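You operate a simulated robot arm through the tools that you are given. There is no shell and no other tool.

The job below is to be done with a simulated robot arm. You get a single attempt, and the scene is never put back.

TASK
Share out the vent plugs on the top of the side table. At the end: the black vent plug labelled "1" from the top of the side table is on top of the silver o-ring tin; the black vent plug marked "2" from the top of the side table is on top of the small blue box; the green pad stands on top of the short white jar; the black vent plug labelled "3" from the top of the side table is on the flat red plate; whatever was shut is shut again. Leave all else as you found it, and nothing knocked over.

The check looks at the end state, three seconds after you hand in, the way a careful person would. Anything else that was tipped, shoved, dropped, spilled or broken makes it a failure.

THE ROBOT
A 7-joint arm with a two-finger parallel gripper, fixed in place. Base frame: the origin is on the floor under the middle of its stand, x ahead of it, y to its left, z up. Units: m, degrees, N and s.
With the tool pointing down near the work surface it reaches from about 0.3 to 0.7 m from the base axis. Its first joint turns from -66.0 to 66.0 degrees. Payload 1.57 kg.
The TCP is the grasp point between the finger pads, 0.03 m short of the fingertips. In the tool frame z runs along the fingers and y along their closing line. The gripper opens to 0.11 m. The fingers are 0.024 m wide and 0.012 m thick; the gripper's body (0.048 by 0.112 m) begins 0.078 m behind the TCP.
Orientation is that of the tool frame in the base frame, as [roll, pitch, yaw] about the fixed x, y, z axes, in that order (R = Rz(yaw) Ry(pitch) Rx(roll)). With the fingers straight down and closing along the base's y, the tool's x points along the base's -x, its y along +y and its z along -z.

THE INTERFACE
- The arm moves only by the tool apply_moves. Its argument "deltas" is a list that holds one entry, the list of rows, each a list of 7 numbers: the shift along the base's x, y, z in mm, then the turn, a rotation vector about the base's x, y, z in degrees, then the finger opening in mm, from 0 to 110. In form: [[[x, y, z, ax, ay, az, hand], ...]]. A call has 1 to 20 rows; each row shifts and turns the commanded pose from where the row before left it. A row lasts 0.2 s, in which the tool goes at most 0.05 m and 8.6 degrees; a call with a longer step from one row to the next is refused whole, and so is a gripper value outside its range. A pose out of reach is approached as far as the arm can. The call stops where the force on the tool passes 40 N (or 10 N more than at its start, if that is more) or the arm is blocked; 0.2 s more then pass. Each finger travels about 0.108 m/s and halts on what it meets, pressing with about 25 N; the grip force reading is that of the motor and also rises with nothing between the fingers. The clock runs only during rows and for 0.2 s after the last one: add rows that do not move to give the fingers time. The reply holds the time, the measured pose of the TCP, the force on the tool along the base axes, the opening and the grip force, in the units named above and with some noise, with the torque about the TCP (base axes, N m) and any sound that the robot's microphone picked up.
- Cameras (640 x 400 px; columns grow to the right, rows downward): "scene" is fixed at [0.1782, -0.4122, 1.3925]; the picture's right is [0.57, -0.82, 0.00], its down [-0.55, -0.39, -0.74] and it looks along [0.61, 0.42, -0.68] (base axes); focal length 305 px, centre (320, 200). "wrist" rides on the gripper at [0.07, 0.016, -0.141] in the tool frame; the picture's right is [-0.23, 0.97, 0.00], its down [-0.86, -0.20, -0.48] and it looks along [-0.47, -0.11, 0.88] (tool axes); focal length 222 px, centre (320, 200).
- get_image(camera): a new picture of that camera. It takes no simulated time.
- measure_at(camera, pixels): for up to 12 pixels [column, row] of the newest picture of that camera ("zoom" is the newest enlarged one), the place [x, y, z] in the base frame of the surface seen there, good to about 0.002 m. It takes no simulated time.
- zoom(camera, box): a new picture of the part [left, top, right, bottom] of that camera's present view, enlarged. It takes no simulated time.
- sign_off(): hands the job in; it is judged then, once.

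Unless the task says otherwise, let go and move clear before handing in.

The tools are called after "Emit:" as name(argument=value, ...) on one line, values as JSON. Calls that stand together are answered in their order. apply_moves: Moves the arm, as the interface text tells. Its arguments: {"type":"object","properties":{"deltas":{"type":"array"}},"required":["deltas"]} The other tools are called the same way: get_image (camera) takes a picture; measure_at (camera, pixels) gives the place of the surface under pixels of a picture; zoom (camera, box) takes an enlarged picture of a part of a camera's view; sign_off () hands the job in.

At the start:

```text
clock: 0.0
tool_pos: [0.3137, -0.1136, 1.1531]
tcp_rot: [-179.9, 0.0, -180.0]
ft_force: [-0.3, -0.7, -1.1]
moment: [0.04, -0.01, 0.01]
gripper_width: 0.11
grip_force: 0.0
```

scene: 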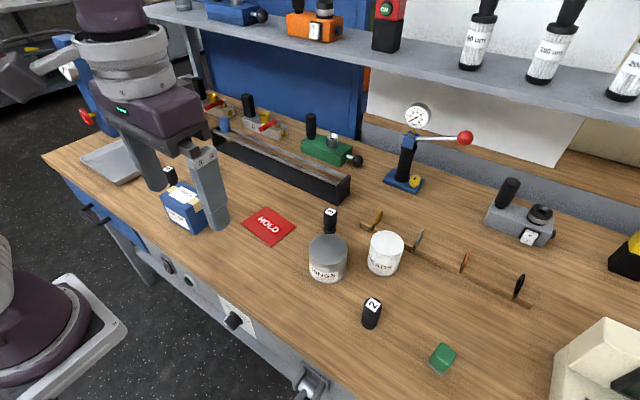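
wrist: 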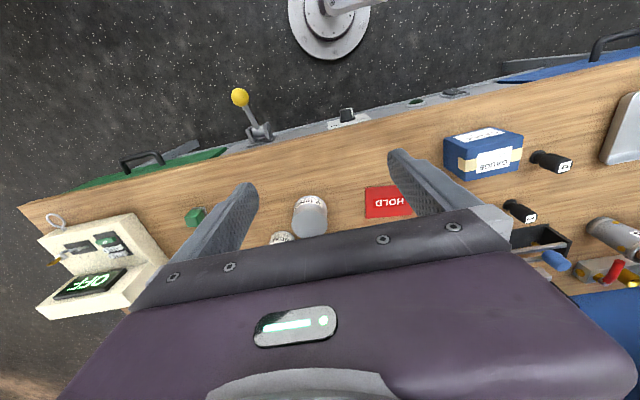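

The scene shows black plugs near (330,218), (371,312) and (170,175), the blue box at (183,207), the tin at (328,258), the jar at (385,252), the red plate at (268,226) and the green pad at (442,358). I'll zoom in to read the labels before doing anything.

Emit:
zoom(camera="scene", box=[280, 180, 480, 380])

Emit:
zoom(camera="scene", box=[80, 80, 320, 260])

Emit:
zoom(camera="wrist", box=[420, 80, 640, 280])

```text
2.00 times, centred on (380, 280) of scene
```

zoom: 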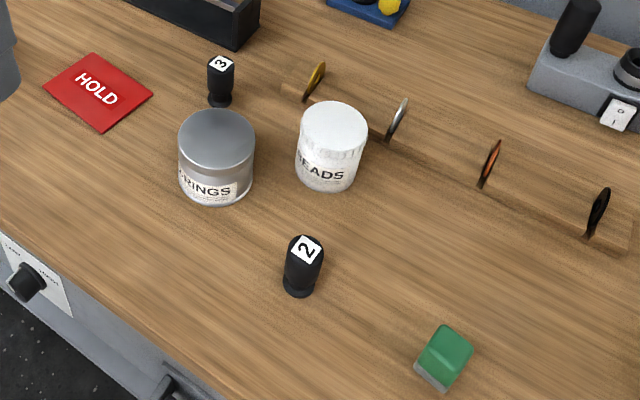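

```text
2.22 times, centred on (200, 170) of scene
```

zoom: 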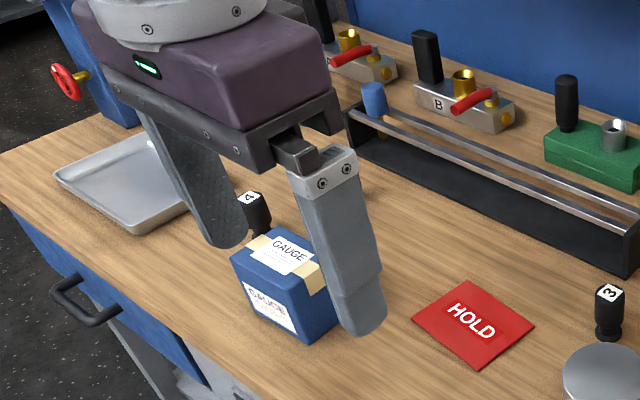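

```text
2.00 times, centred on (530, 180) of wrist
```

zoom: 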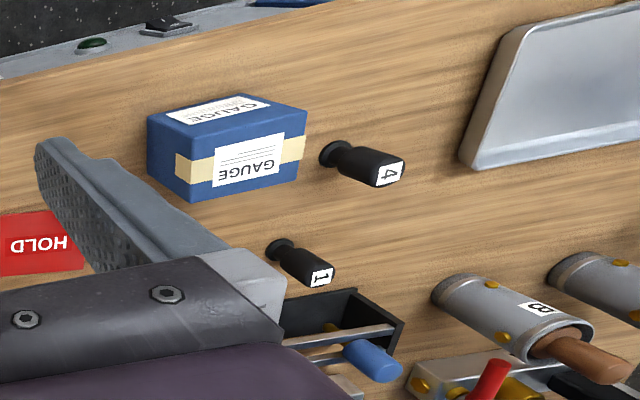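

Plugs 2 and 3 stand near the tin and plugs 1 and 4 near the blue box, with plug 1 hidden from the scene camera by the gripper. I'll measure the key objects from both cameras.

Emit:
measure_at(camera="scene", pixels=[[330, 213], [331, 231], [373, 303], [369, 325], [328, 243], [386, 241], [268, 226], [445, 353], [436, 369], [300, 300], [420, 300], [170, 172]])

Emit:
measure_at(camera="wrist", pixels=[[530, 218], [513, 206], [564, 166], [540, 158], [495, 160], [480, 140], [388, 202], [311, 218], [195, 217], [455, 192], [281, 238], [570, 190]])

```text
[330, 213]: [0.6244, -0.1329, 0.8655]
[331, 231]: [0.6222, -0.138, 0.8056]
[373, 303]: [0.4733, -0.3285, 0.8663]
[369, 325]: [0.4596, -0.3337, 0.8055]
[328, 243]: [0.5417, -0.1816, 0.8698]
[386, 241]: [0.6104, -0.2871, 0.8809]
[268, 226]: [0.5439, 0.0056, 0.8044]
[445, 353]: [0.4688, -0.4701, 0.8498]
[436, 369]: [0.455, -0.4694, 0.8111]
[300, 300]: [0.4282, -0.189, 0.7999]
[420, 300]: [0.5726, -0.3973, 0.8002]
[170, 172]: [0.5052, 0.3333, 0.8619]
```

```text
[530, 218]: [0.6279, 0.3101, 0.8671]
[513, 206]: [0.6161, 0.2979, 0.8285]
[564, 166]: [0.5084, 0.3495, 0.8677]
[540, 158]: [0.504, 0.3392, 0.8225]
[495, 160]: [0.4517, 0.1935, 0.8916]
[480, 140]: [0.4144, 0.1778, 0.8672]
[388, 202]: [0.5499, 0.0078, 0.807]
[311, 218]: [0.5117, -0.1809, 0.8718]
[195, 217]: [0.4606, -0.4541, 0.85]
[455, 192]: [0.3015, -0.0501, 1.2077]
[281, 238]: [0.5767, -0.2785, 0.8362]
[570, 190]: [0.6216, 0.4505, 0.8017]
```

The tabletop is at z≈0.800, plug tops at ≈0.867, the tin lid at 0.870, the jar top at 0.881 and the box top at 0.892. Next I'll zoom in for the shapes of the pad and plugs and the tall obstacles near the back.

Emit:
zoom(camera="scene", box=[410, 330, 474, 380])

Emit:
zoom(camera="scene", box=[340, 285, 404, 335])

Emit:
zoom(camera="scene", box=[290, 195, 418, 295])

Emit:
zoom(camera="wrist", box=[160, 180, 340, 260])

```text
8.00 times, centred on (442, 355) of scene
```

zoom: 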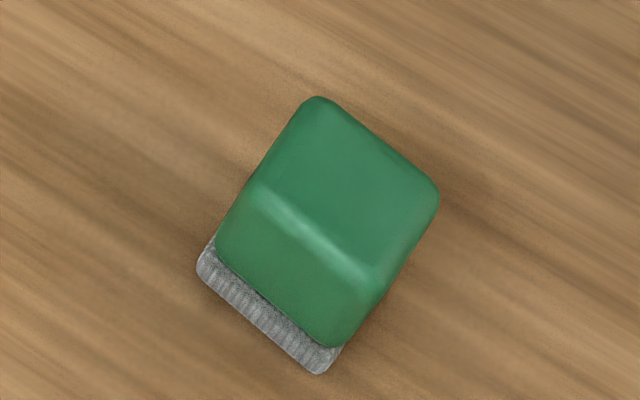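

```text
8.00 times, centred on (372, 310) of scene
```

zoom: 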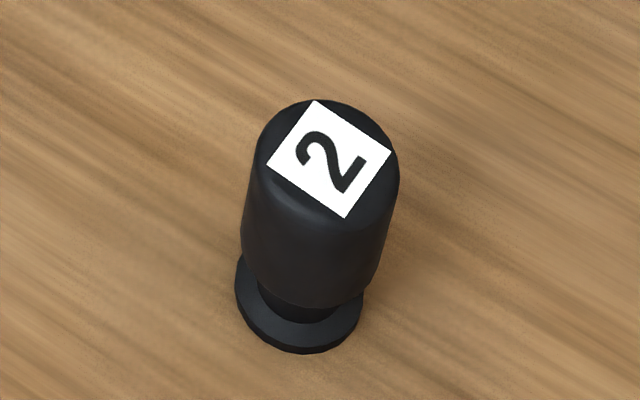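

```text
4.00 times, centred on (354, 245) of scene
```

zoom: 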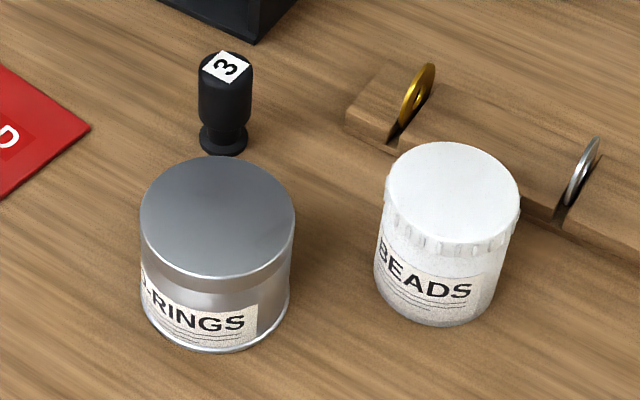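

```text
3.56 times, centred on (250, 220) of wrist
```

zoom: 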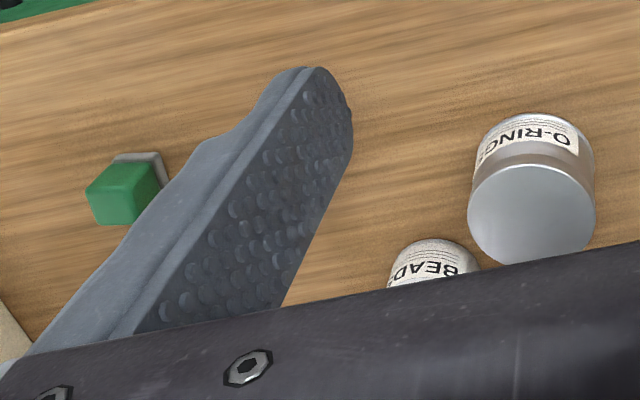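

The pad is a small green block on a grey base, rotated on the table. I'll zoom on it again so I can measure its corners and orientation.

Emit:
zoom(camera="scene", box=[410, 330, 474, 380])

```text
8.00 times, centred on (442, 355) of scene
```

zoom: 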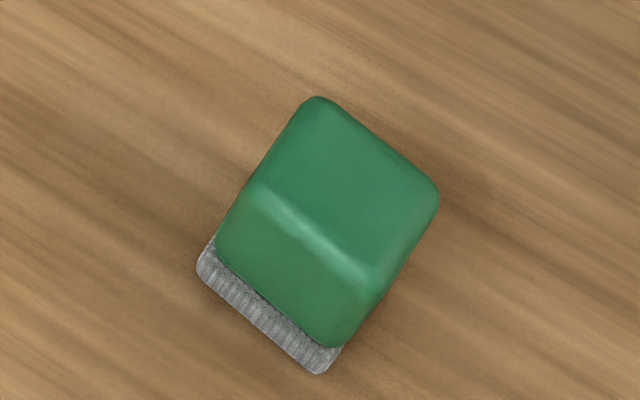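

Emit:
measure_at(camera="zoom", pixels=[[318, 105], [425, 190], [365, 265], [262, 195], [335, 180], [225, 240], [330, 335], [202, 268], [318, 368], [205, 250], [280, 250], [340, 350]])

```text
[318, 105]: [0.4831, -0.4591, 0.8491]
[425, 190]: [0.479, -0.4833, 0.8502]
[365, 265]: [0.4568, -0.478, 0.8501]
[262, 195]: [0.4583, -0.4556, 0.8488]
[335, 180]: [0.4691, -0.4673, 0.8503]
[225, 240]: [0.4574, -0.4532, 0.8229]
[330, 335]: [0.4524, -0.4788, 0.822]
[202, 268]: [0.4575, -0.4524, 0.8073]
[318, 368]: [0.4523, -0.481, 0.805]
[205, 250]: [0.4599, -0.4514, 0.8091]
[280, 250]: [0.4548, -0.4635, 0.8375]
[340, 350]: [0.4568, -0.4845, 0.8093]
```

The pad's centre is about (0.469, -0.469) with a yaw of about -10° and a footprint near 30 mm. Now I'll measure the shelf, gauge stand, box, jar rim and tin rim for clearance and target centres.

Emit:
measure_at(camera="scene", pixels=[[300, 38], [420, 73], [540, 105], [410, 135], [465, 138], [400, 182], [310, 122], [357, 160], [349, 180], [510, 190], [215, 120], [250, 105]])

Emit:
zoom(camera="scene", box=[300, 220, 412, 290])

```text
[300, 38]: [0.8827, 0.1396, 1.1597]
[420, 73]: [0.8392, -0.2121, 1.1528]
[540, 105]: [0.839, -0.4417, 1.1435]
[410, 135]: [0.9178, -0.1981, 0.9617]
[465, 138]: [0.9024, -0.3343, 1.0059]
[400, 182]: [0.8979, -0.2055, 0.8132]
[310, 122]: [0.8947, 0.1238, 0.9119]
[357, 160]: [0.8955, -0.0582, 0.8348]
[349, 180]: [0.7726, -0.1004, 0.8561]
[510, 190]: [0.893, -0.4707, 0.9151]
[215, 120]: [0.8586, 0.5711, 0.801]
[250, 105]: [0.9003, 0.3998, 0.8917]
```

```text
5.71 times, centred on (356, 255) of scene
```

zoom: 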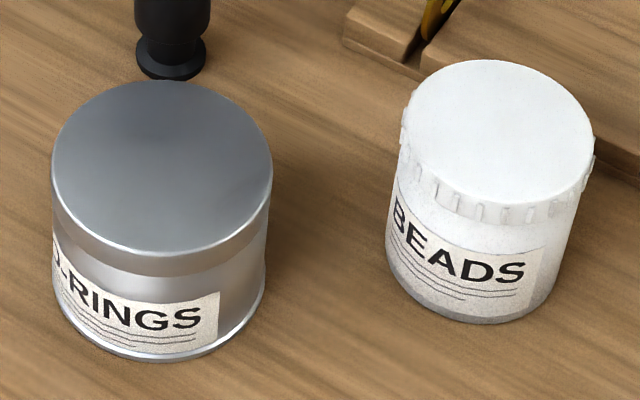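

Emit:
measure_at(camera="zoom", pixels=[[60, 165], [265, 180], [170, 85], [150, 248], [162, 165], [410, 120], [588, 150], [500, 64], [495, 198], [500, 130], [455, 75], [560, 195]])

Emit:
zoom(camera="scene", box=[140, 160, 236, 240])

```text
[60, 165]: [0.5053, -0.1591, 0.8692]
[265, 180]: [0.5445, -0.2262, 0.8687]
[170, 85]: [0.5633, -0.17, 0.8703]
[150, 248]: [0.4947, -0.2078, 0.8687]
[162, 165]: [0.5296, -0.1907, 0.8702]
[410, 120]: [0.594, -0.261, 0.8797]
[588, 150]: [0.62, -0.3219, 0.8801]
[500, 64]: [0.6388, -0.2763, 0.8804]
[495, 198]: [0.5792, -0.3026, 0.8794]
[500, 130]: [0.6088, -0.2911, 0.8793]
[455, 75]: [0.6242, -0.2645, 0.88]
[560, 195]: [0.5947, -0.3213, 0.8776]
```

```text
5.00 times, centred on (188, 200) of scene
```

zoom: 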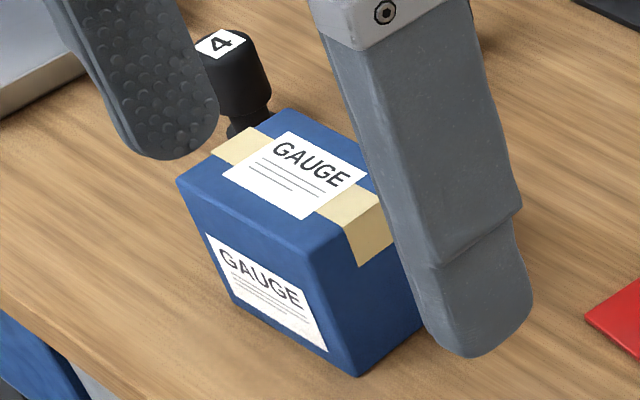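

Tin lid centre ≈ (0.528, -0.190, 0.870) with radius 39 mm, and jar lid centre ≈ (0.608, -0.290, 0.880) with radius 33 mm. Now I'll measure the blue box corners and plug 4.

Emit:
measure_at(camera="zoom", pixels=[[182, 182], [287, 113], [345, 270], [300, 246], [290, 170], [360, 145], [220, 42], [250, 90], [270, 130], [330, 210], [300, 130], [240, 200]])

Emit:
zoom(camera="wrist", box=[430, 110, 590, 230])

```text
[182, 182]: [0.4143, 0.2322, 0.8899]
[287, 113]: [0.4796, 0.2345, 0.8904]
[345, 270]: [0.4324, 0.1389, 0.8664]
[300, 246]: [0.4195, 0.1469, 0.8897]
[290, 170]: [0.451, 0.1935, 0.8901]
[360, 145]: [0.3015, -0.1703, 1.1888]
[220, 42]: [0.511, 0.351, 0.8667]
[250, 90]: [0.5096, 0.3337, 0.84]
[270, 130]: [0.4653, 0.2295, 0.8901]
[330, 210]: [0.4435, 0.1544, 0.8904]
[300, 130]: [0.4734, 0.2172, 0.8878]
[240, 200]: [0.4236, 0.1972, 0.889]
```

```text
3.33 times, centred on (510, 170) of wrist
```

zoom: 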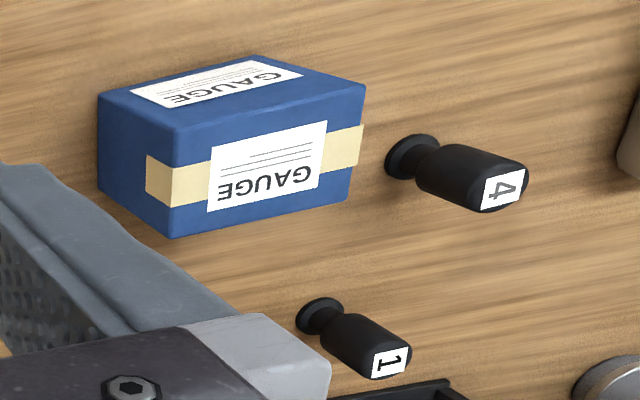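

Emit:
measure_at(camera="zoom", pixels=[[105, 95], [170, 122], [360, 90], [172, 230], [345, 200], [390, 362], [310, 315], [375, 355], [410, 350], [500, 185], [430, 390], [600, 370]])

```text
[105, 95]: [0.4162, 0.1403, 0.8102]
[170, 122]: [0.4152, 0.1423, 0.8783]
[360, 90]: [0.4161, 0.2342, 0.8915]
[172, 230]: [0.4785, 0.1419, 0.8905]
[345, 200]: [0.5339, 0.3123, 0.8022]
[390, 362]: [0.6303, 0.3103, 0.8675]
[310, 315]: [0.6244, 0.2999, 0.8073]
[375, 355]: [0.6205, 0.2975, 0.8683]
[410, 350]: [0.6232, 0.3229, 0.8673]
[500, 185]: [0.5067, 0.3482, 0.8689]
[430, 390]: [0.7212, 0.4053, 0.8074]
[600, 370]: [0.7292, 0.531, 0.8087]
```

Plug 1 is at about (0.626, 0.310) and the box top spans x 0.414–0.480, y 0.140–0.235 at z 0.890. I'll start with plug 2 at about (0.470, -0.331) by moving to a hover above it and looking with the wrist camera.

Emit:
apply_moves(deltas=[[[15.6, -21.7, -12, 0, 0, 0, 110], [15.6, -21.7, -12, 0, 0, 0, 110], [15.6, -21.7, -12, 0, 0, 0, 110], [15.6, -21.7, -12, 0, 0, 0, 100], [15.6, -21.7, -12, 0, 0, 0, 90], [15.6, -21.7, -12, 0, 0, 0, 80], [15.6, -21.7, -12, 0, 0, 0, 70], [15.6, -21.7, -12, 0, 0, 0, 60], [15.6, -21.7, -12, 0, 0, 0, 60], [15.6, -21.7, -12, 0, 0, 0, 60], [0, 0, 0, 0, 0, 0, 60], [0, 0, 0, 0, 0, 0, 60]]])

Emit:
get_image(camera="wrist")

Emit:
get_image(camera="scene")

```text
clock: 2.6
tool_pos: [0.471, -0.3307, 1.032]
tcp_rot: [180.0, 0.0, 179.9]
ft_force: [-0.8, -0.7, -0.7]
moment: [-0.01, 0.01, -0.01]
gripper_width: 0.06
grip_force: 0.1
```

```text
taken
```

wrist: 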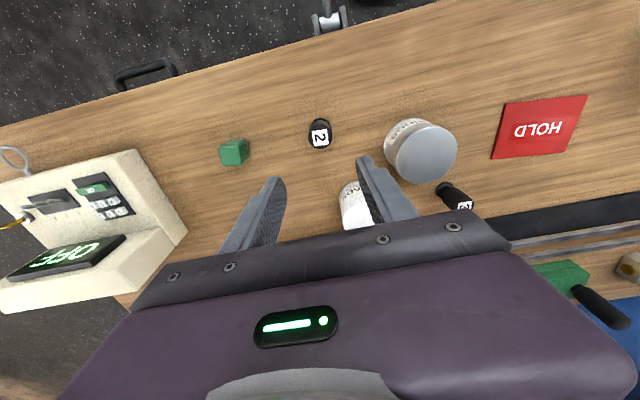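

```text
taken
```

scene: 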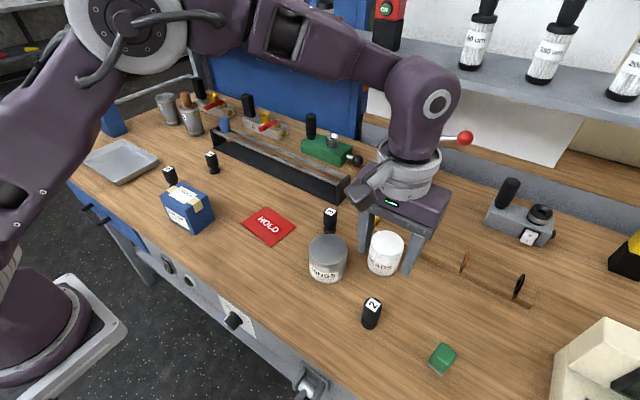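

At the hover, plug 2 appears at wrist (320,137) and all four plugs are now visible in the scene view. I'll zoom on both views to pin down plug 2's axis.

Emit:
zoom(camera="wrist", box=[280, 110, 360, 160])

```text
8.00 times, centred on (320, 135) of wrist
```

zoom: 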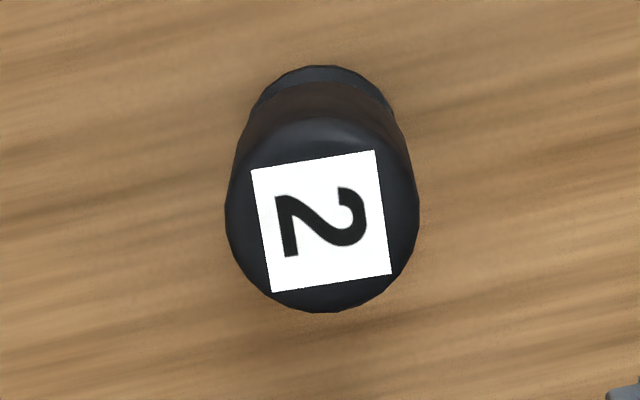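

Emit:
measure_at(camera="zoom", pixels=[[320, 222], [235, 220], [412, 215], [325, 305], [322, 130], [321, 75], [255, 172], [375, 155], [388, 270], [274, 288]])

```text
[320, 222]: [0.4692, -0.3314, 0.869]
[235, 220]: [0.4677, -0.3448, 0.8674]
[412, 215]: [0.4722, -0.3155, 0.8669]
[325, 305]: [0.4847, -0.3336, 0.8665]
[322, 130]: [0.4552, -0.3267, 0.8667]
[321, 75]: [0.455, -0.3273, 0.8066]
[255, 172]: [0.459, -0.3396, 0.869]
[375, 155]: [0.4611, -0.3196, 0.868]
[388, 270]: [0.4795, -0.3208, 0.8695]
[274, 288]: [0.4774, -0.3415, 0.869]
```

Plug 2's axis is at (0.4693, -0.3304) with about 30 mm diameter and its top at 0.868. I'll descend to TCP z≈0.846 and close the fingers.

Emit:
apply_moves(deltas=[[[-1.7, 0.3, -20, 0, 0, 0, 60], [0, 0, -25, 0, 0, 0, 60], [0, 0, -25, 0, 0, 0, 60], [0, 0, -25, 0, 0, 0, 60], [0, 0, -25, 0, 0, 0, 60], [0, 0, -20, 0, 0, 0, 60], [0, 0, -15, 0, 0, 0, 60], [0, 0, -15, 0, 0, 0, 60], [0, 0, -10, 0, 0, 0, 60], [0, 0, -6, 0, 0, 0, 60], [0, 0, 0, 0, 0, 0, 60]]])

Emit:
get_image(camera="wrist")

```text
clock: 5.0
tool_pos: [0.4685, -0.3304, 0.8474]
tcp_rot: [180.0, 0.0, -180.0]
ft_force: [0.1, -0.1, 0.5]
moment: [-0.01, 0.01, 0.03]
gripper_width: 0.0598
grip_force: 0.1
```

```text
taken
```

wrist: 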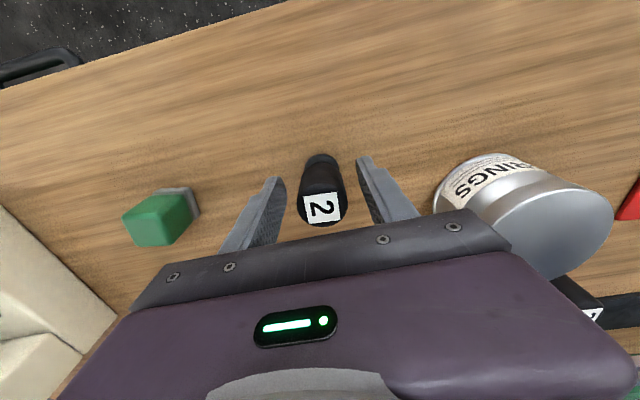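

Plug 2 sits centred between the fingers around wrist (320,195). I'll close the fingers gradually and check the grip.

Emit:
apply_moves(deltas=[[[0, 0, 0, 0, 0, 0, 45], [0, 0, 0, 0, 0, 0, 36], [0, 0, 0, 0, 0, 0, 30], [0, 0, 0, 0, 0, 0, 25], [0, 0, 0, 0, 0, 0, 22], [0, 0, 0, 0, 0, 0, 22]]])

```text
clock: 6.4
tool_pos: [0.4692, -0.3305, 0.8473]
tcp_rot: [179.9, 0.0, 179.9]
ft_force: [0.4, 0.1, -0.4]
moment: [-0.02, 0.02, -0.01]
gripper_width: 0.033
grip_force: 25.1
```

The fingers stopped at 33 mm with 25 N, so plug 2 is held. I'll lift it straight up.

Emit:
apply_moves(deltas=[[[0, 0, 5, 0, 0, 0, 22], [0, 0, 10, 0, 0, 0, 22], [0, 0, 15, 0, 0, 0, 22], [0, 0, 20, 0, 0, 0, 22], [0, 0, 25, 0, 0, 0, 22], [0, 0, 25, 0, 0, 0, 22], [0, 0, 25, 0, 0, 0, 22], [0, 0, 20, 0, 0, 0, 22], [0, 0, 10, 0, 0, 0, 22], [0, 0, 5, 0, 0, 0, 22], [0, 0, 0, 0, 0, 0, 22]]])

Emit:
get_image(camera="wrist")

Emit:
get_image(camera="scene")

```text
clock: 8.8
tool_pos: [0.4681, -0.3322, 1.0068]
tcp_rot: [-180.0, 0.0, 180.0]
ft_force: [0.5, -0.8, -1.0]
moment: [-0.03, -0.04, -0.02]
gripper_width: 0.0333
grip_force: 25.1
```

```text
taken
```

wrist: 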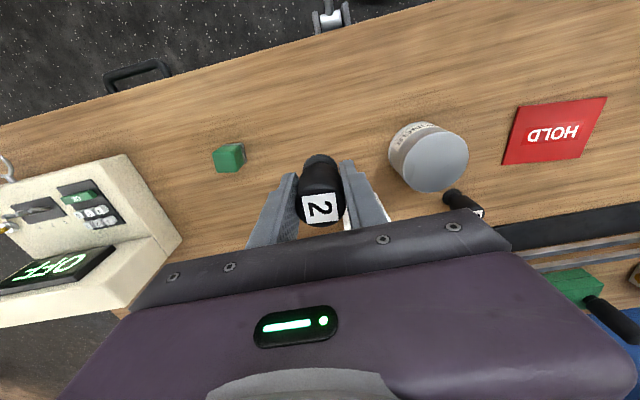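

```text
taken
```

scene: 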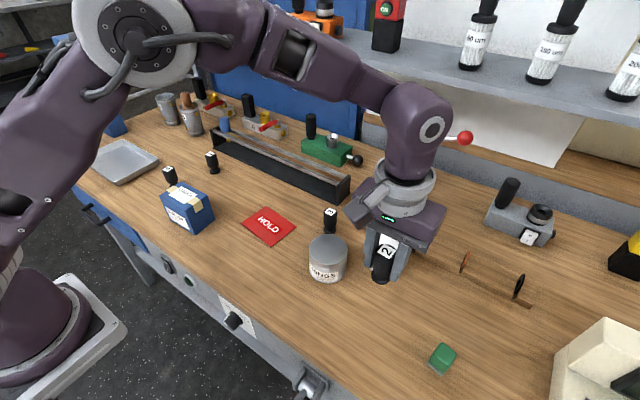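

Plug 2 is held upright and clear. I'll carry it at z≈1.0 to above the blue box at (0.448, 0.188).

Emit:
apply_moves(deltas=[[[-1.2, 10, 0, 0, 0, 0, 22], [-1.2, 20, 0, 0, 0, 0, 22], [-1.2, 30, 0, 0, 0, 0, 22], [-1.2, 34, 0, 0, 0, 0, 22], [-1.2, 34, 0, 0, 0, 0, 22], [-1.2, 34, 0, 0, 0, 0, 22], [-1.2, 34, 0, 0, 0, 0, 22], [-1.2, 34, 0, 0, 0, 0, 22], [-1.2, 34, 0, 0, 0, 0, 22], [-1.2, 34, 0, 0, 0, 0, 22], [-1.2, 34, 0, 0, 0, 0, 22], [-1.2, 34, 0, 0, 0, 0, 22], [-1.2, 34, 0, 0, 0, 0, 22], [-1.2, 34, 0, 0, 0, 0, 22], [-1.2, 34, 0, 0, 0, 0, 22], [-1.2, 30, 0, 0, 0, 0, 22], [-1.2, 14, 0, 0, 0, 0, 22], [-0.6, 6.4, 0, 0, 0, 0, 22], [0, 0, 0, 0, 0, 0, 22]]])

Emit:
get_image(camera="wrist")

Emit:
get_image(camera="scene")

```text
clock: 12.8
tool_pos: [0.4459, 0.187, 1.0049]
tcp_rot: [-179.9, 0.0, -179.9]
ft_force: [-0.9, 1.3, -0.4]
moment: [0.04, 0.02, 0.01]
gripper_width: 0.0328
grip_force: 24.5
```

```text
taken
```

wrist: 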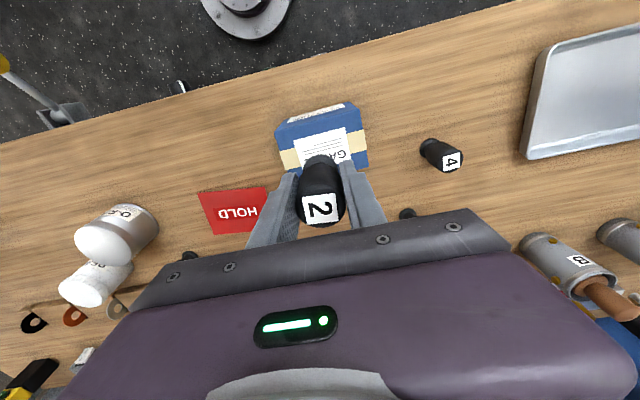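

```text
taken
```

scene: 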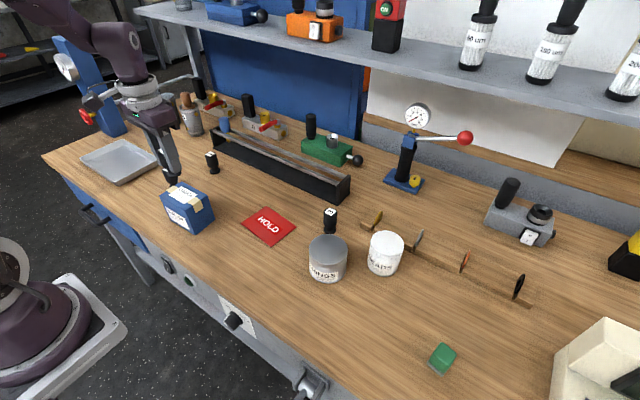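

The box is directly below and plug 2 is held at TCP z 1.005, so contact should come near TCP z 0.937. I'll lower most of the way and then use small steps.

Emit:
apply_moves(deltas=[[[1.5, 0.5, -10, 0, 0, 0, 22], [0, 0, -15, 0, 0, 0, 22], [0, 0, -15, 0, 0, 0, 22], [0, 0, -12, 0, 0, 0, 22], [0, 0, -6, 0, 0, 0, 22], [0, 0, -3, 0, 0, 0, 22], [0, 0, -2, 0, 0, 0, 22], [0, 0, 0, 0, 0, 0, 22]]])

Emit:
zoom(camera="scene", box=[130, 140, 242, 240])

```text
clock: 14.6
tool_pos: [0.4484, 0.1876, 0.9427]
tcp_rot: [179.9, 0.0, 180.0]
ft_force: [-0.4, 0.3, -1.3]
moment: [0.0, -0.03, -0.03]
gripper_width: 0.033
grip_force: 25.4
```

```text
4.00 times, centred on (186, 190) of scene
```

zoom: 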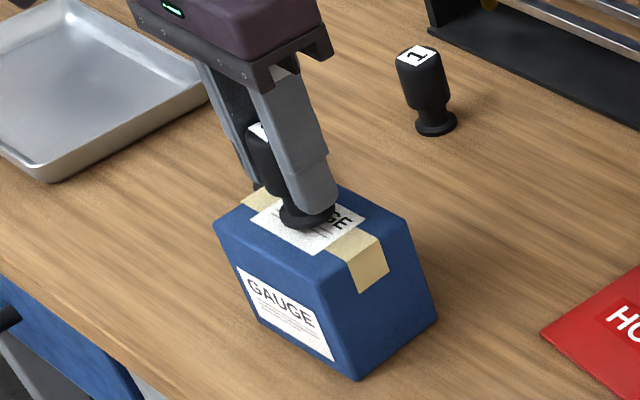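

Plug 2 hovers just above the box top at TCP z 0.9427. I'll lower it in 1 mm steps until the force reading shows contact.

Emit:
apply_moves(deltas=[[[0, 0, -1.5, 0, 0, 0, 22], [0, 0, -1.5, 0, 0, 0, 22], [0, 0, -1, 0, 0, 0, 22], [0, 0, 0, 0, 0, 0, 22]]])

```text
clock: 15.6
tool_pos: [0.4488, 0.1866, 0.9398]
tcp_rot: [-179.9, 0.0, -180.0]
ft_force: [0.2, 0.5, -0.6]
moment: [0.0, -0.01, 0.02]
gripper_width: 0.033
grip_force: 25.2
```

Emit:
apply_moves(deltas=[[[0, 0, -1, 0, 0, 0, 22], [0, 0, -0.5, 0, 0, 0, 22], [0, 0, 0, 0, 0, 0, 22]]])

```text
clock: 16.4
tool_pos: [0.4493, 0.1866, 0.9383]
tcp_rot: [179.9, 0.1, 179.9]
ft_force: [-0.6, -0.2, -1.5]
moment: [-0.01, 0.02, -0.03]
gripper_width: 0.0333
grip_force: 24.9
```

There is no contact force yet at TCP z 0.938 (readings within ±1.5 N noise). I'll step down another millimetre at a time.

Emit:
apply_moves(deltas=[[[0, 0, -1, 0, 0, 0, 22], [0, 0, 0, 0, 0, 0, 22]]])

Emit:
zoom(camera="scene", box=[170, 160, 234, 210])

```text
clock: 17.0
tool_pos: [0.45, 0.187, 0.938]
tcp_rot: [-179.9, 0.0, -180.0]
ft_force: [0.6, 0.2, -1.8]
moment: [-0.03, 0.02, 0.01]
gripper_width: 0.0329
grip_force: 24.9
```

```text
8.00 times, centred on (202, 185) of scene
```

zoom: 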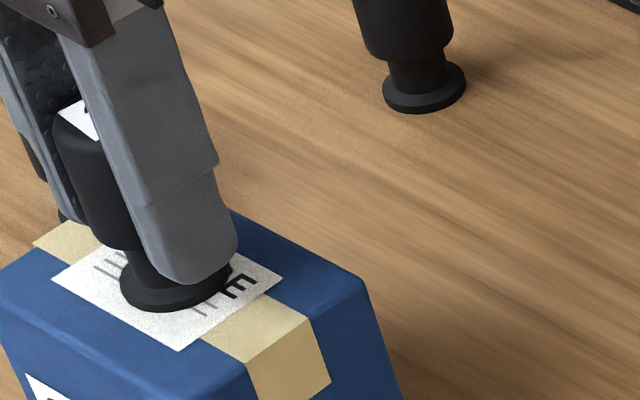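

The flange looks to be at or just above the box top. I'll take one more small step to see if the force rises.

Emit:
apply_moves(deltas=[[[0, 0, -1, 0, 0, 0, 22], [0, 0, 0, 0, 0, 0, 22]]])

```text
clock: 17.6
tool_pos: [0.449, 0.1878, 0.9378]
tcp_rot: [-180.0, 0.1, -179.9]
ft_force: [0.5, -2.3, 13.7]
moment: [-0.06, 0.05, 0.02]
gripper_width: 0.033
grip_force: 25.4
```

Contact is confirmed at 13.7 N. I'll relieve it by 0.6 mm, open the fingers slowly, then rise straight up.

Emit:
apply_moves(deltas=[[[0, 0, 0.6, 0, 0, 0, 22], [0, 0, 0, 0, 0, 0, 30], [0, 0, 0, 0, 0, 0, 36], [0, 0, 0, 0, 0, 0, 44], [0, 0, 0, 0, 0, 0, 54], [0, 0, 0, 0, 0, 0, 60], [0, 0, 0, 0, 0, 0, 60], [0, 0, 5, 0, 0, 0, 60], [0, 0, 10, 0, 0, 0, 60], [0, 0, 20, 0, 0, 0, 60], [0, 0, 25, 0, 0, 0, 60], [0, 0, 25, 0, 0, 0, 60], [0, 0, 20, 0, 0, 0, 60], [0, 0, 0, 0, 0, 0, 60]]])

Emit:
get_image(camera="wrist")

Emit:
get_image(camera="scene")

```text
clock: 20.6
tool_pos: [0.4492, 0.19, 1.0432]
tcp_rot: [180.0, 0.0, -180.0]
ft_force: [-0.4, 0.2, 0.1]
moment: [0.01, -0.02, 0.04]
gripper_width: 0.0599
grip_force: 0.0
```

```text
taken
```

wrist: 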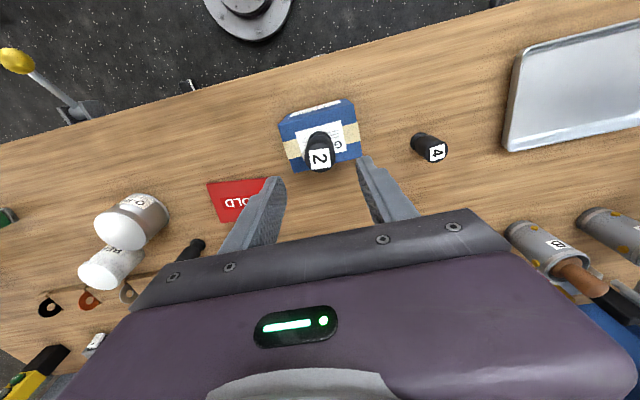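

```text
taken
```

scene: 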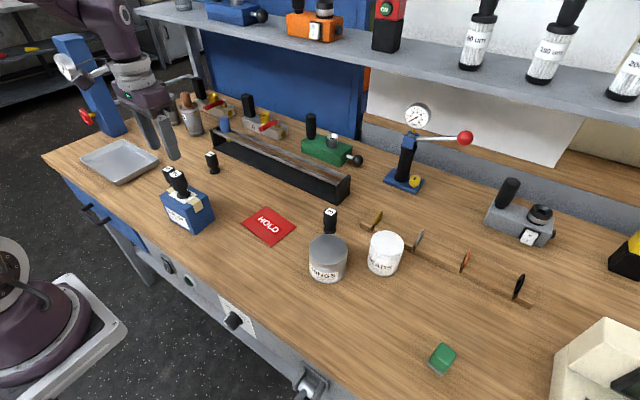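

Plug 2 stands on the box at wrist (319,155). Next is plug 1 near scene (211,162), so I'll zoom there and measure it together with nearby obstacles.

Emit:
zoom(camera="scene", box=[188, 135, 252, 185])

```text
8.00 times, centred on (220, 160) of scene
```

zoom: 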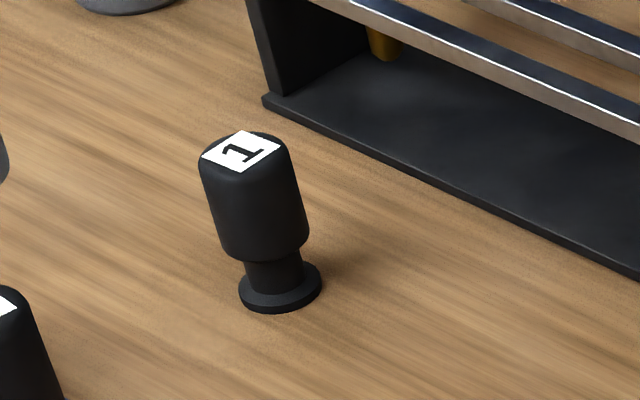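

Emit:
measure_at(camera="zoom", pixels=[[242, 151], [205, 155], [278, 148], [242, 132], [240, 172], [282, 305], [265, 100], [255, 20], [285, 95], [460, 190], [330, 10], [250, 230]])

```text
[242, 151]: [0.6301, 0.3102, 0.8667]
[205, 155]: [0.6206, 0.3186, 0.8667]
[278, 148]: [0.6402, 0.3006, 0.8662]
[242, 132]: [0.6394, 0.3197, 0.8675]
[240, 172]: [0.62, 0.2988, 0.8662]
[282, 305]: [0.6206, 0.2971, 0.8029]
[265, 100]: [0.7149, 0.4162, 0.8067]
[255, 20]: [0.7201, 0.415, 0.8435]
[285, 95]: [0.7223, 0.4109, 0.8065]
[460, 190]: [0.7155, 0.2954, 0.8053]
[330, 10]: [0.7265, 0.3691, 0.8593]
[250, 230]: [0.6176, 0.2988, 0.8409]
```

Plug 1's axis is at (0.630, 0.3095), and the trough's front edge is at x≈0.715, leaving ample clearance. I'll move to a hover above plug 1.

Emit:
apply_moves(deltas=[[[12, 8, 0, 0, 0, 0, 60], [22, 14, 0, 0, 0, 0, 60], [26, 17, 0, 0, 0, 0, 60], [28, 19, 0, 0, 0, 0, 60], [28, 19, 0, 0, 0, 0, 60], [28, 19, 0, 0, 0, 0, 60], [22, 14, 0, 0, 0, 0, 60], [14.5, 9.5, 0, 0, 0, 0, 60], [0, 0, 0, 0, 0, 0, 60]]])

Emit:
get_image(camera="wrist")

Emit:
get_image(camera="scene")

```text
clock: 22.6
tool_pos: [0.592, 0.2847, 1.0413]
tcp_rot: [180.0, 0.1, 180.0]
ft_force: [0.3, -0.1, 0.1]
moment: [-0.01, 0.0, 0.01]
gripper_width: 0.06
grip_force: 0.1
out of reach, approached as far as the arm can: row 7, 8
```

```text
taken
```

wrist: 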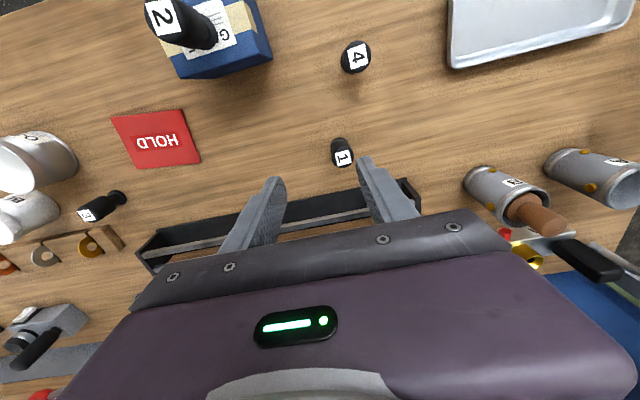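

```text
taken
```

scene: 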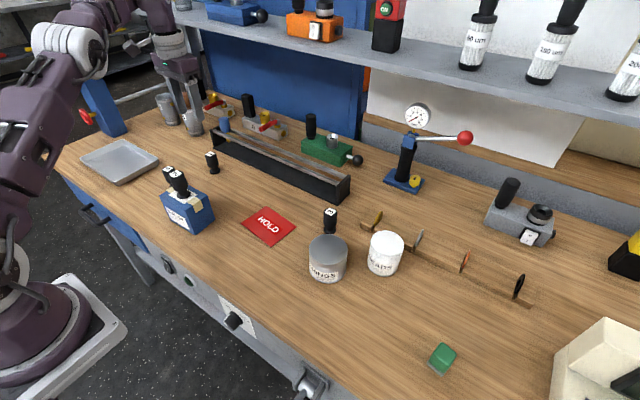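

The arm fell short at (0.592, 0.285) because reach is limited at this height. I'll lower to z≈0.93, which keeps the tips well above the plug's top at 0.868, and see where the pose settles.

Emit:
apply_moves(deltas=[[[0, 0, -20, 0, 0, 0, 60], [0, 0, -20, 0, 0, 0, 60], [0, 0, -25, 0, 0, 0, 60], [0, 0, -25, 0, 0, 0, 60], [0, 0, -15, 0, 0, 0, 60], [0, 0, 0, 0, 0, 0, 60]]])

Emit:
get_image(camera="wrist")

```text
clock: 24.0
tool_pos: [0.5905, 0.2854, 0.9347]
tcp_rot: [-179.9, 0.1, -180.0]
ft_force: [-0.6, 0.3, 0.3]
moment: [0.06, -0.02, 0.0]
gripper_width: 0.0601
grip_force: 0.1
```

```text
taken
```

wrist: 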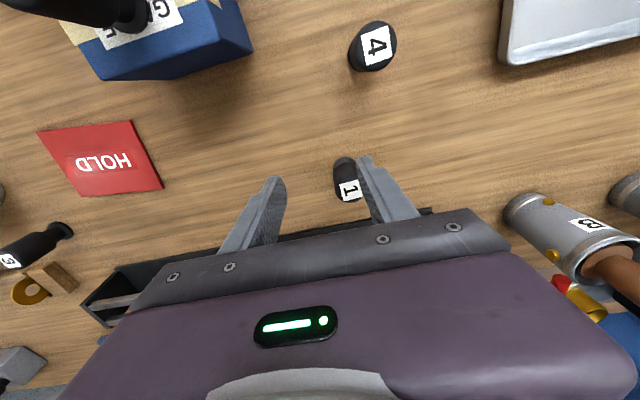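

The commanded pose restarts from the reached point, so I'm now at (0.591, 0.285, 0.935), and the fingertips (z≈0.905) still clear the plug's top. I'll try the remaining +39, +24 mm at this lower height.

Emit:
apply_moves(deltas=[[[10, 6, 0, 0, 0, 0, 60], [10, 6, 0, 0, 0, 0, 60], [10, 6, 0, 0, 0, 0, 60], [9, 6, 0, 0, 0, 0, 60], [0, 0, 0, 0, 0, 0, 60]]])

Emit:
get_image(camera="wrist")

```text
clock: 25.2
tool_pos: [0.612, 0.2969, 0.9367]
tcp_rot: [-180.0, -0.1, 179.9]
ft_force: [-0.1, 0.3, -0.2]
moment: [-0.01, 0.02, -0.03]
gripper_width: 0.0599
grip_force: 0.0
out of reach, approached as far as the arm can: row 3, 4
```

```text
taken
```

wrist: 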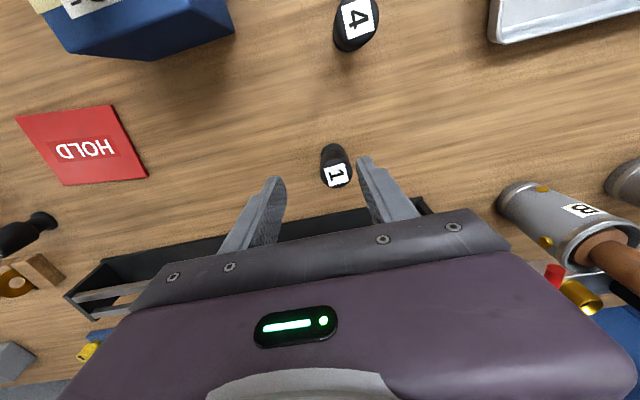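

The reach stops at r≈0.68 here, and extrapolating it would still be about 15 mm short at grasp height. I'll tilt the tool 8° about base y so the fingers point outward, which pulls the wrist back, then move over plug 1.

Emit:
apply_moves(deltas=[[[0, 0, 0, 0, -4, 0, 60], [0, 0, 0, 0, -4, 0, 60], [0, 0, 0, 0, 0, 0, 60], [6, 4, 0, 0, 0, 0, 60], [6, 4, 0, 0, 0, 0, 60], [6, 4.6, 0, 0, 0, 0, 60], [0, 0, 0, 0, 0, 0, 60]]])

Emit:
get_image(camera="wrist")

Emit:
get_image(camera="scene")

```text
clock: 26.8
tool_pos: [0.6297, 0.3077, 0.9363]
tcp_rot: [-179.9, 8.0, -180.0]
ft_force: [0.5, -0.9, -0.4]
moment: [0.02, -0.01, 0.02]
gripper_width: 0.0603
grip_force: 0.1
out of reach, approached as far as the arm can: row 1
```

```text
taken
```

wrist: 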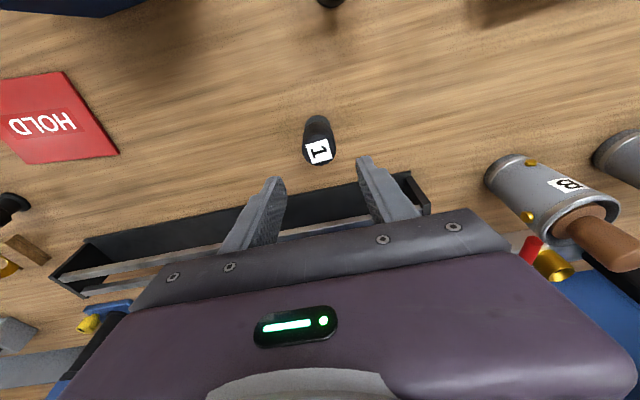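

```text
taken
```

scene: 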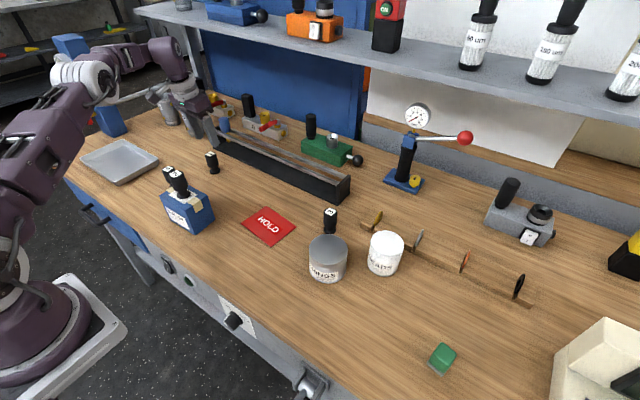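

The tilt worked and the TCP is now at (0.630, 0.308, 0.936) over plug 1, seen at wrist (318,145). I'll zoom to verify the plug's centre.

Emit:
zoom(camera="wrist", box=[278, 105, 358, 175])

```text
5.71 times, centred on (318, 140) of wrist
```

zoom: 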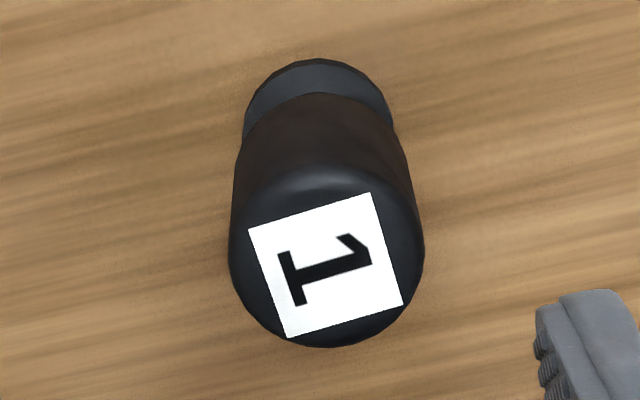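

Emit:
measure_at(camera="zoom", pixels=[[252, 231], [370, 196], [402, 302], [290, 335], [327, 265], [235, 265], [420, 250], [320, 65]])

```text
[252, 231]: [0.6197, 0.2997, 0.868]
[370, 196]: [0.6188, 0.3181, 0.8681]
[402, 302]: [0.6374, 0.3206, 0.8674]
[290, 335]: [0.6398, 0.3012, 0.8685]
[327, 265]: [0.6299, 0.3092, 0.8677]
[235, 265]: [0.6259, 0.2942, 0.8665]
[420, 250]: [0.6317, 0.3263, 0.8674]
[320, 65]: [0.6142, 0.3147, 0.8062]
```

Plug 1's centre is (0.629, 0.310). I'll descend 89 mm to grasp height with the small correction, keeping the fingers open at 60 mm.

Emit:
apply_moves(deltas=[[[-0.5, 1.3, -10, 0, 0, 0, 60], [0, 0, -15, 0, 0, 0, 60], [0, 0, -15, 0, 0, 0, 60], [0, 0, -15, 0, 0, 0, 60], [0, 0, -14, 0, 0, 0, 60], [0, 0, -10, 0, 0, 0, 60], [0, 0, -7, 0, 0, 0, 60], [0, 0, -3, 0, 0, 0, 60], [0, 0, 0, 0, 0, 0, 60]]])

Emit:
get_image(camera="wrist")

Emit:
zoom(camera="scene", box=[140, 80, 268, 180])

```text
clock: 28.8
tool_pos: [0.6295, 0.3101, 0.8469]
tcp_rot: [180.0, 8.0, -180.0]
ft_force: [0.7, -0.6, 0.0]
moment: [-0.01, 0.0, 0.01]
gripper_width: 0.0599
grip_force: 0.0
```

```text
taken
```

wrist: 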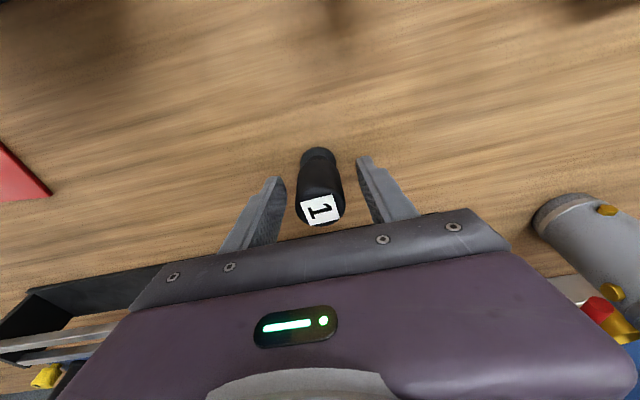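

```text
4.00 times, centred on (204, 130) of scene
```

zoom: 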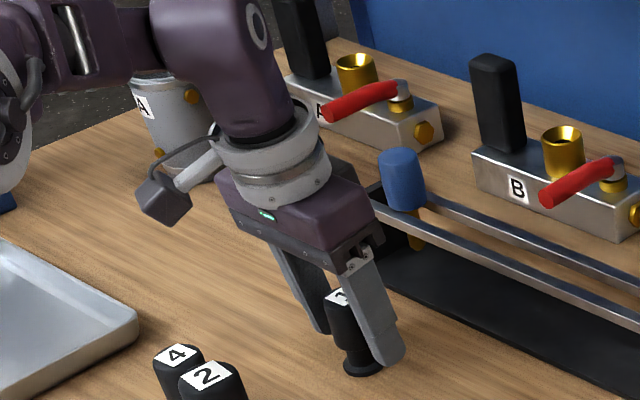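

Plug 1 is centred between the fingers around wrist (320,190), and nothing else is touched. I'll close on it.

Emit:
apply_moves(deltas=[[[0, 0, 0, 0, 0, 0, 45], [0, 0, 0, 0, 0, 0, 36], [0, 0, 0, 0, 0, 0, 30], [0, 0, 0, 0, 0, 0, 25], [0, 0, 0, 0, 0, 0, 22], [0, 0, 0, 0, 0, 0, 22]]])

```text
clock: 30.2
tool_pos: [0.6298, 0.3105, 0.8476]
tcp_rot: [180.0, 8.0, 179.9]
ft_force: [0.7, -0.8, 0.6]
moment: [-0.01, 0.01, 0.0]
gripper_width: 0.0329
grip_force: 25.1
```

The grip reads 33 mm at 25 N, so plug 1 is held. I'll lift vertically first and then move up and inward to stay within reach.

Emit:
apply_moves(deltas=[[[0, 0, 4, 0, 0, 0, 22], [0, 0, 8, 0, 0, 0, 22], [0, 0, 14, 0, 0, 0, 22], [0, 0, 17, 0, 0, 0, 22], [0, 0, 17, 0, 0, 0, 22], [-4, -5, 15, 0, 0, 0, 22], [-8, -10, 15, 0, 0, 0, 22], [-10, -12, 15, 0, 0, 0, 22], [-10, -12, 15, 0, 0, 0, 22], [-6, -8, 8, 0, 0, 0, 22], [0, 0, 0, 0, 0, 0, 22]]])

Emit:
get_image(camera="wrist")

Emit:
get_image(camera="scene")

```text
clock: 32.6
tool_pos: [0.5905, 0.2642, 0.9741]
tcp_rot: [180.0, 8.0, -179.9]
ft_force: [-0.3, 0.1, -1.0]
moment: [-0.02, 0.0, 0.02]
gripper_width: 0.0331
grip_force: 25.3
```

```text
taken
```

wrist: 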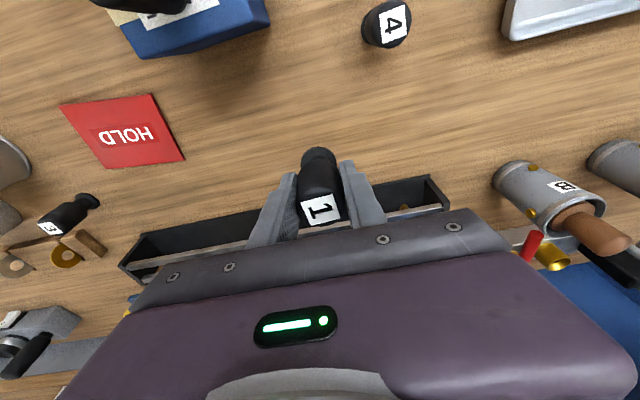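

```text
taken
```

scene: 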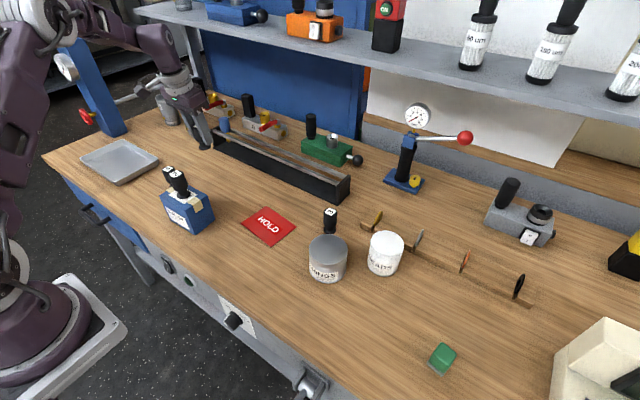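

Plug 1 is lifted cleanly at (0.591, 0.264, 0.974). I'll carry it to above the tin centre at (0.528, -0.190), with the plug's bottom staying above 0.925.

Emit:
apply_moves(deltas=[[[-1.5, -10, 3, 0, 0, 0, 22], [-3, -20, 3, 0, 0, 0, 22], [-4.2, -30, 4, 0, 0, 0, 22], [-4.6, -33, 0, 0, 0, 0, 22], [-4.6, -33, 0, 0, 0, 0, 22], [-4.6, -33, 0, 0, 0, 0, 22], [-4.6, -33, 0, 0, 0, 0, 22], [-4.6, -33, 0, 0, 0, 0, 22], [-4.6, -33, 0, 0, 0, 0, 22], [-4.6, -33, 0, 0, 0, 0, 22], [-4.6, -33, 0, 0, 0, 0, 22], [-4.6, -33, 0, 0, 0, 0, 22], [-4.6, -33, 0, 0, 0, 0, 22], [-4.2, -30, 0, 0, 0, 0, 22], [-3, -20, 0, 0, 0, 0, 22], [-1.5, -13, 0, 0, 0, 0, 22], [0, 0, 0, 0, 0, 0, 22]]])

Emit:
get_image(camera="wrist")

Emit:
get_image(camera="scene")

```text
clock: 36.2
tool_pos: [0.5273, -0.1898, 0.9864]
tcp_rot: [180.0, 8.1, 180.0]
ft_force: [-0.3, 0.3, -0.2]
moment: [0.0, -0.01, -0.02]
gripper_width: 0.033
grip_force: 24.8
```

```text
taken
```

wrist: 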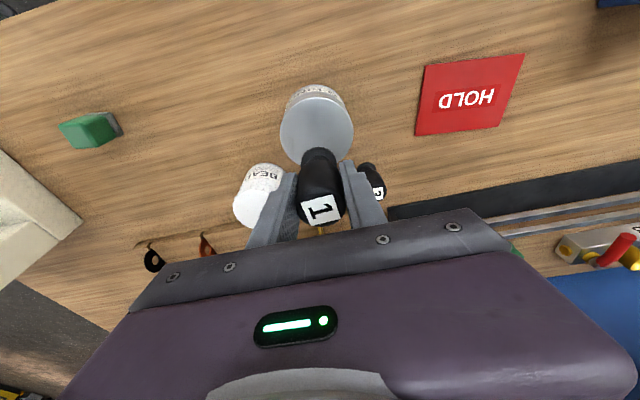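

```text
taken
```

scene: 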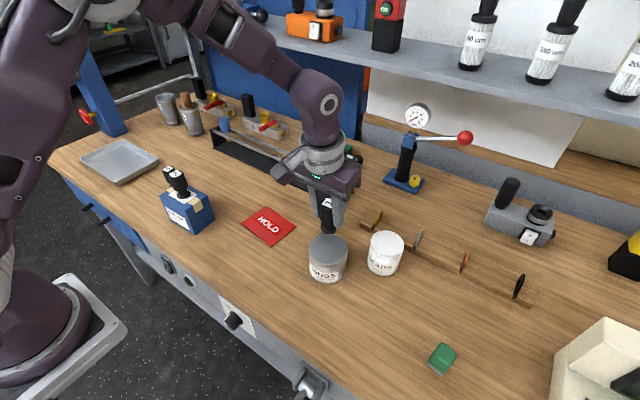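

Plug 1 is right above the tin, and contact is expected near TCP z≈0.917. I'll lower to about 0.921 first.

Emit:
apply_moves(deltas=[[[0.5, 0, -10, 0, 0, 0, 22], [0, 0, -15, 0, 0, 0, 22], [0, 0, -15, 0, 0, 0, 22], [0, 0, -12, 0, 0, 0, 22], [0, 0, -7, 0, 0, 0, 22], [0, 0, -4, 0, 0, 0, 22], [0, 0, -2, 0, 0, 0, 22], [0, 0, 0, 0, 0, 0, 22]]])

Emit:
zoom(camera="scene", box=[280, 190, 408, 290])

```text
clock: 38.0
tool_pos: [0.5282, -0.1899, 0.9201]
tcp_rot: [-179.9, 8.1, 180.0]
ft_force: [0.0, 0.5, -1.2]
moment: [0.01, 0.01, -0.03]
gripper_width: 0.0331
grip_force: 25.2
```

```text
4.00 times, centred on (344, 240) of scene
```

zoom: 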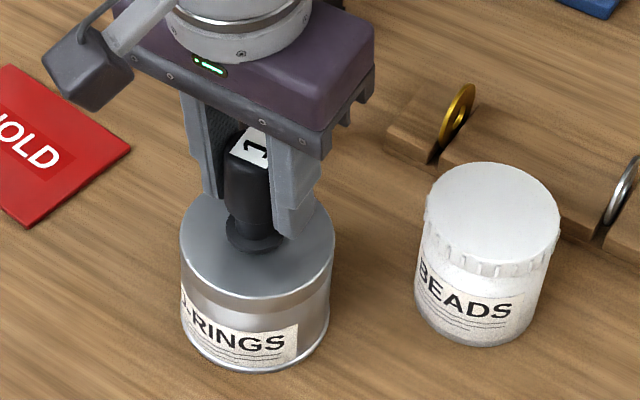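

The plug's flange is just above the lid and nearly centred on it. I'll step down gently and watch the force.

Emit:
apply_moves(deltas=[[[0, 0, -1, 0, 0, 0, 22], [0, 0, -1, 0, 0, 0, 22], [0, 0, 0, 0, 0, 0, 22]]])

```text
clock: 38.8
tool_pos: [0.5292, -0.1886, 0.9198]
tcp_rot: [-180.0, 8.0, 180.0]
ft_force: [-0.6, 1.5, 0.3]
moment: [-0.01, -0.04, 0.0]
gripper_width: 0.0332
grip_force: 24.8
```

No clear contact yet (0.3 N at z≈0.919). I'll go down another millimetre.

Emit:
apply_moves(deltas=[[[0, 0, -1, 0, 0, 0, 22], [0, 0, 0, 0, 0, 0, 22]]])

```text
clock: 39.4
tool_pos: [0.5285, -0.1895, 0.9184]
tcp_rot: [180.0, 7.9, 180.0]
ft_force: [-0.5, -0.1, -1.9]
moment: [0.02, 0.01, 0.04]
gripper_width: 0.0331
grip_force: 25.2
```

Still no contact at z≈0.918. I'll take one more 1 mm step.

Emit:
apply_moves(deltas=[[[0, 0, -1, 0, 0, 0, 22], [0, 0, 0, 0, 0, 0, 22]]])

```text
clock: 40.0
tool_pos: [0.5282, -0.1899, 0.9177]
tcp_rot: [-180.0, 7.9, -180.0]
ft_force: [-2.7, 1.8, 8.4]
moment: [0.13, 0.13, 0.0]
gripper_width: 0.0329
grip_force: 24.6
```

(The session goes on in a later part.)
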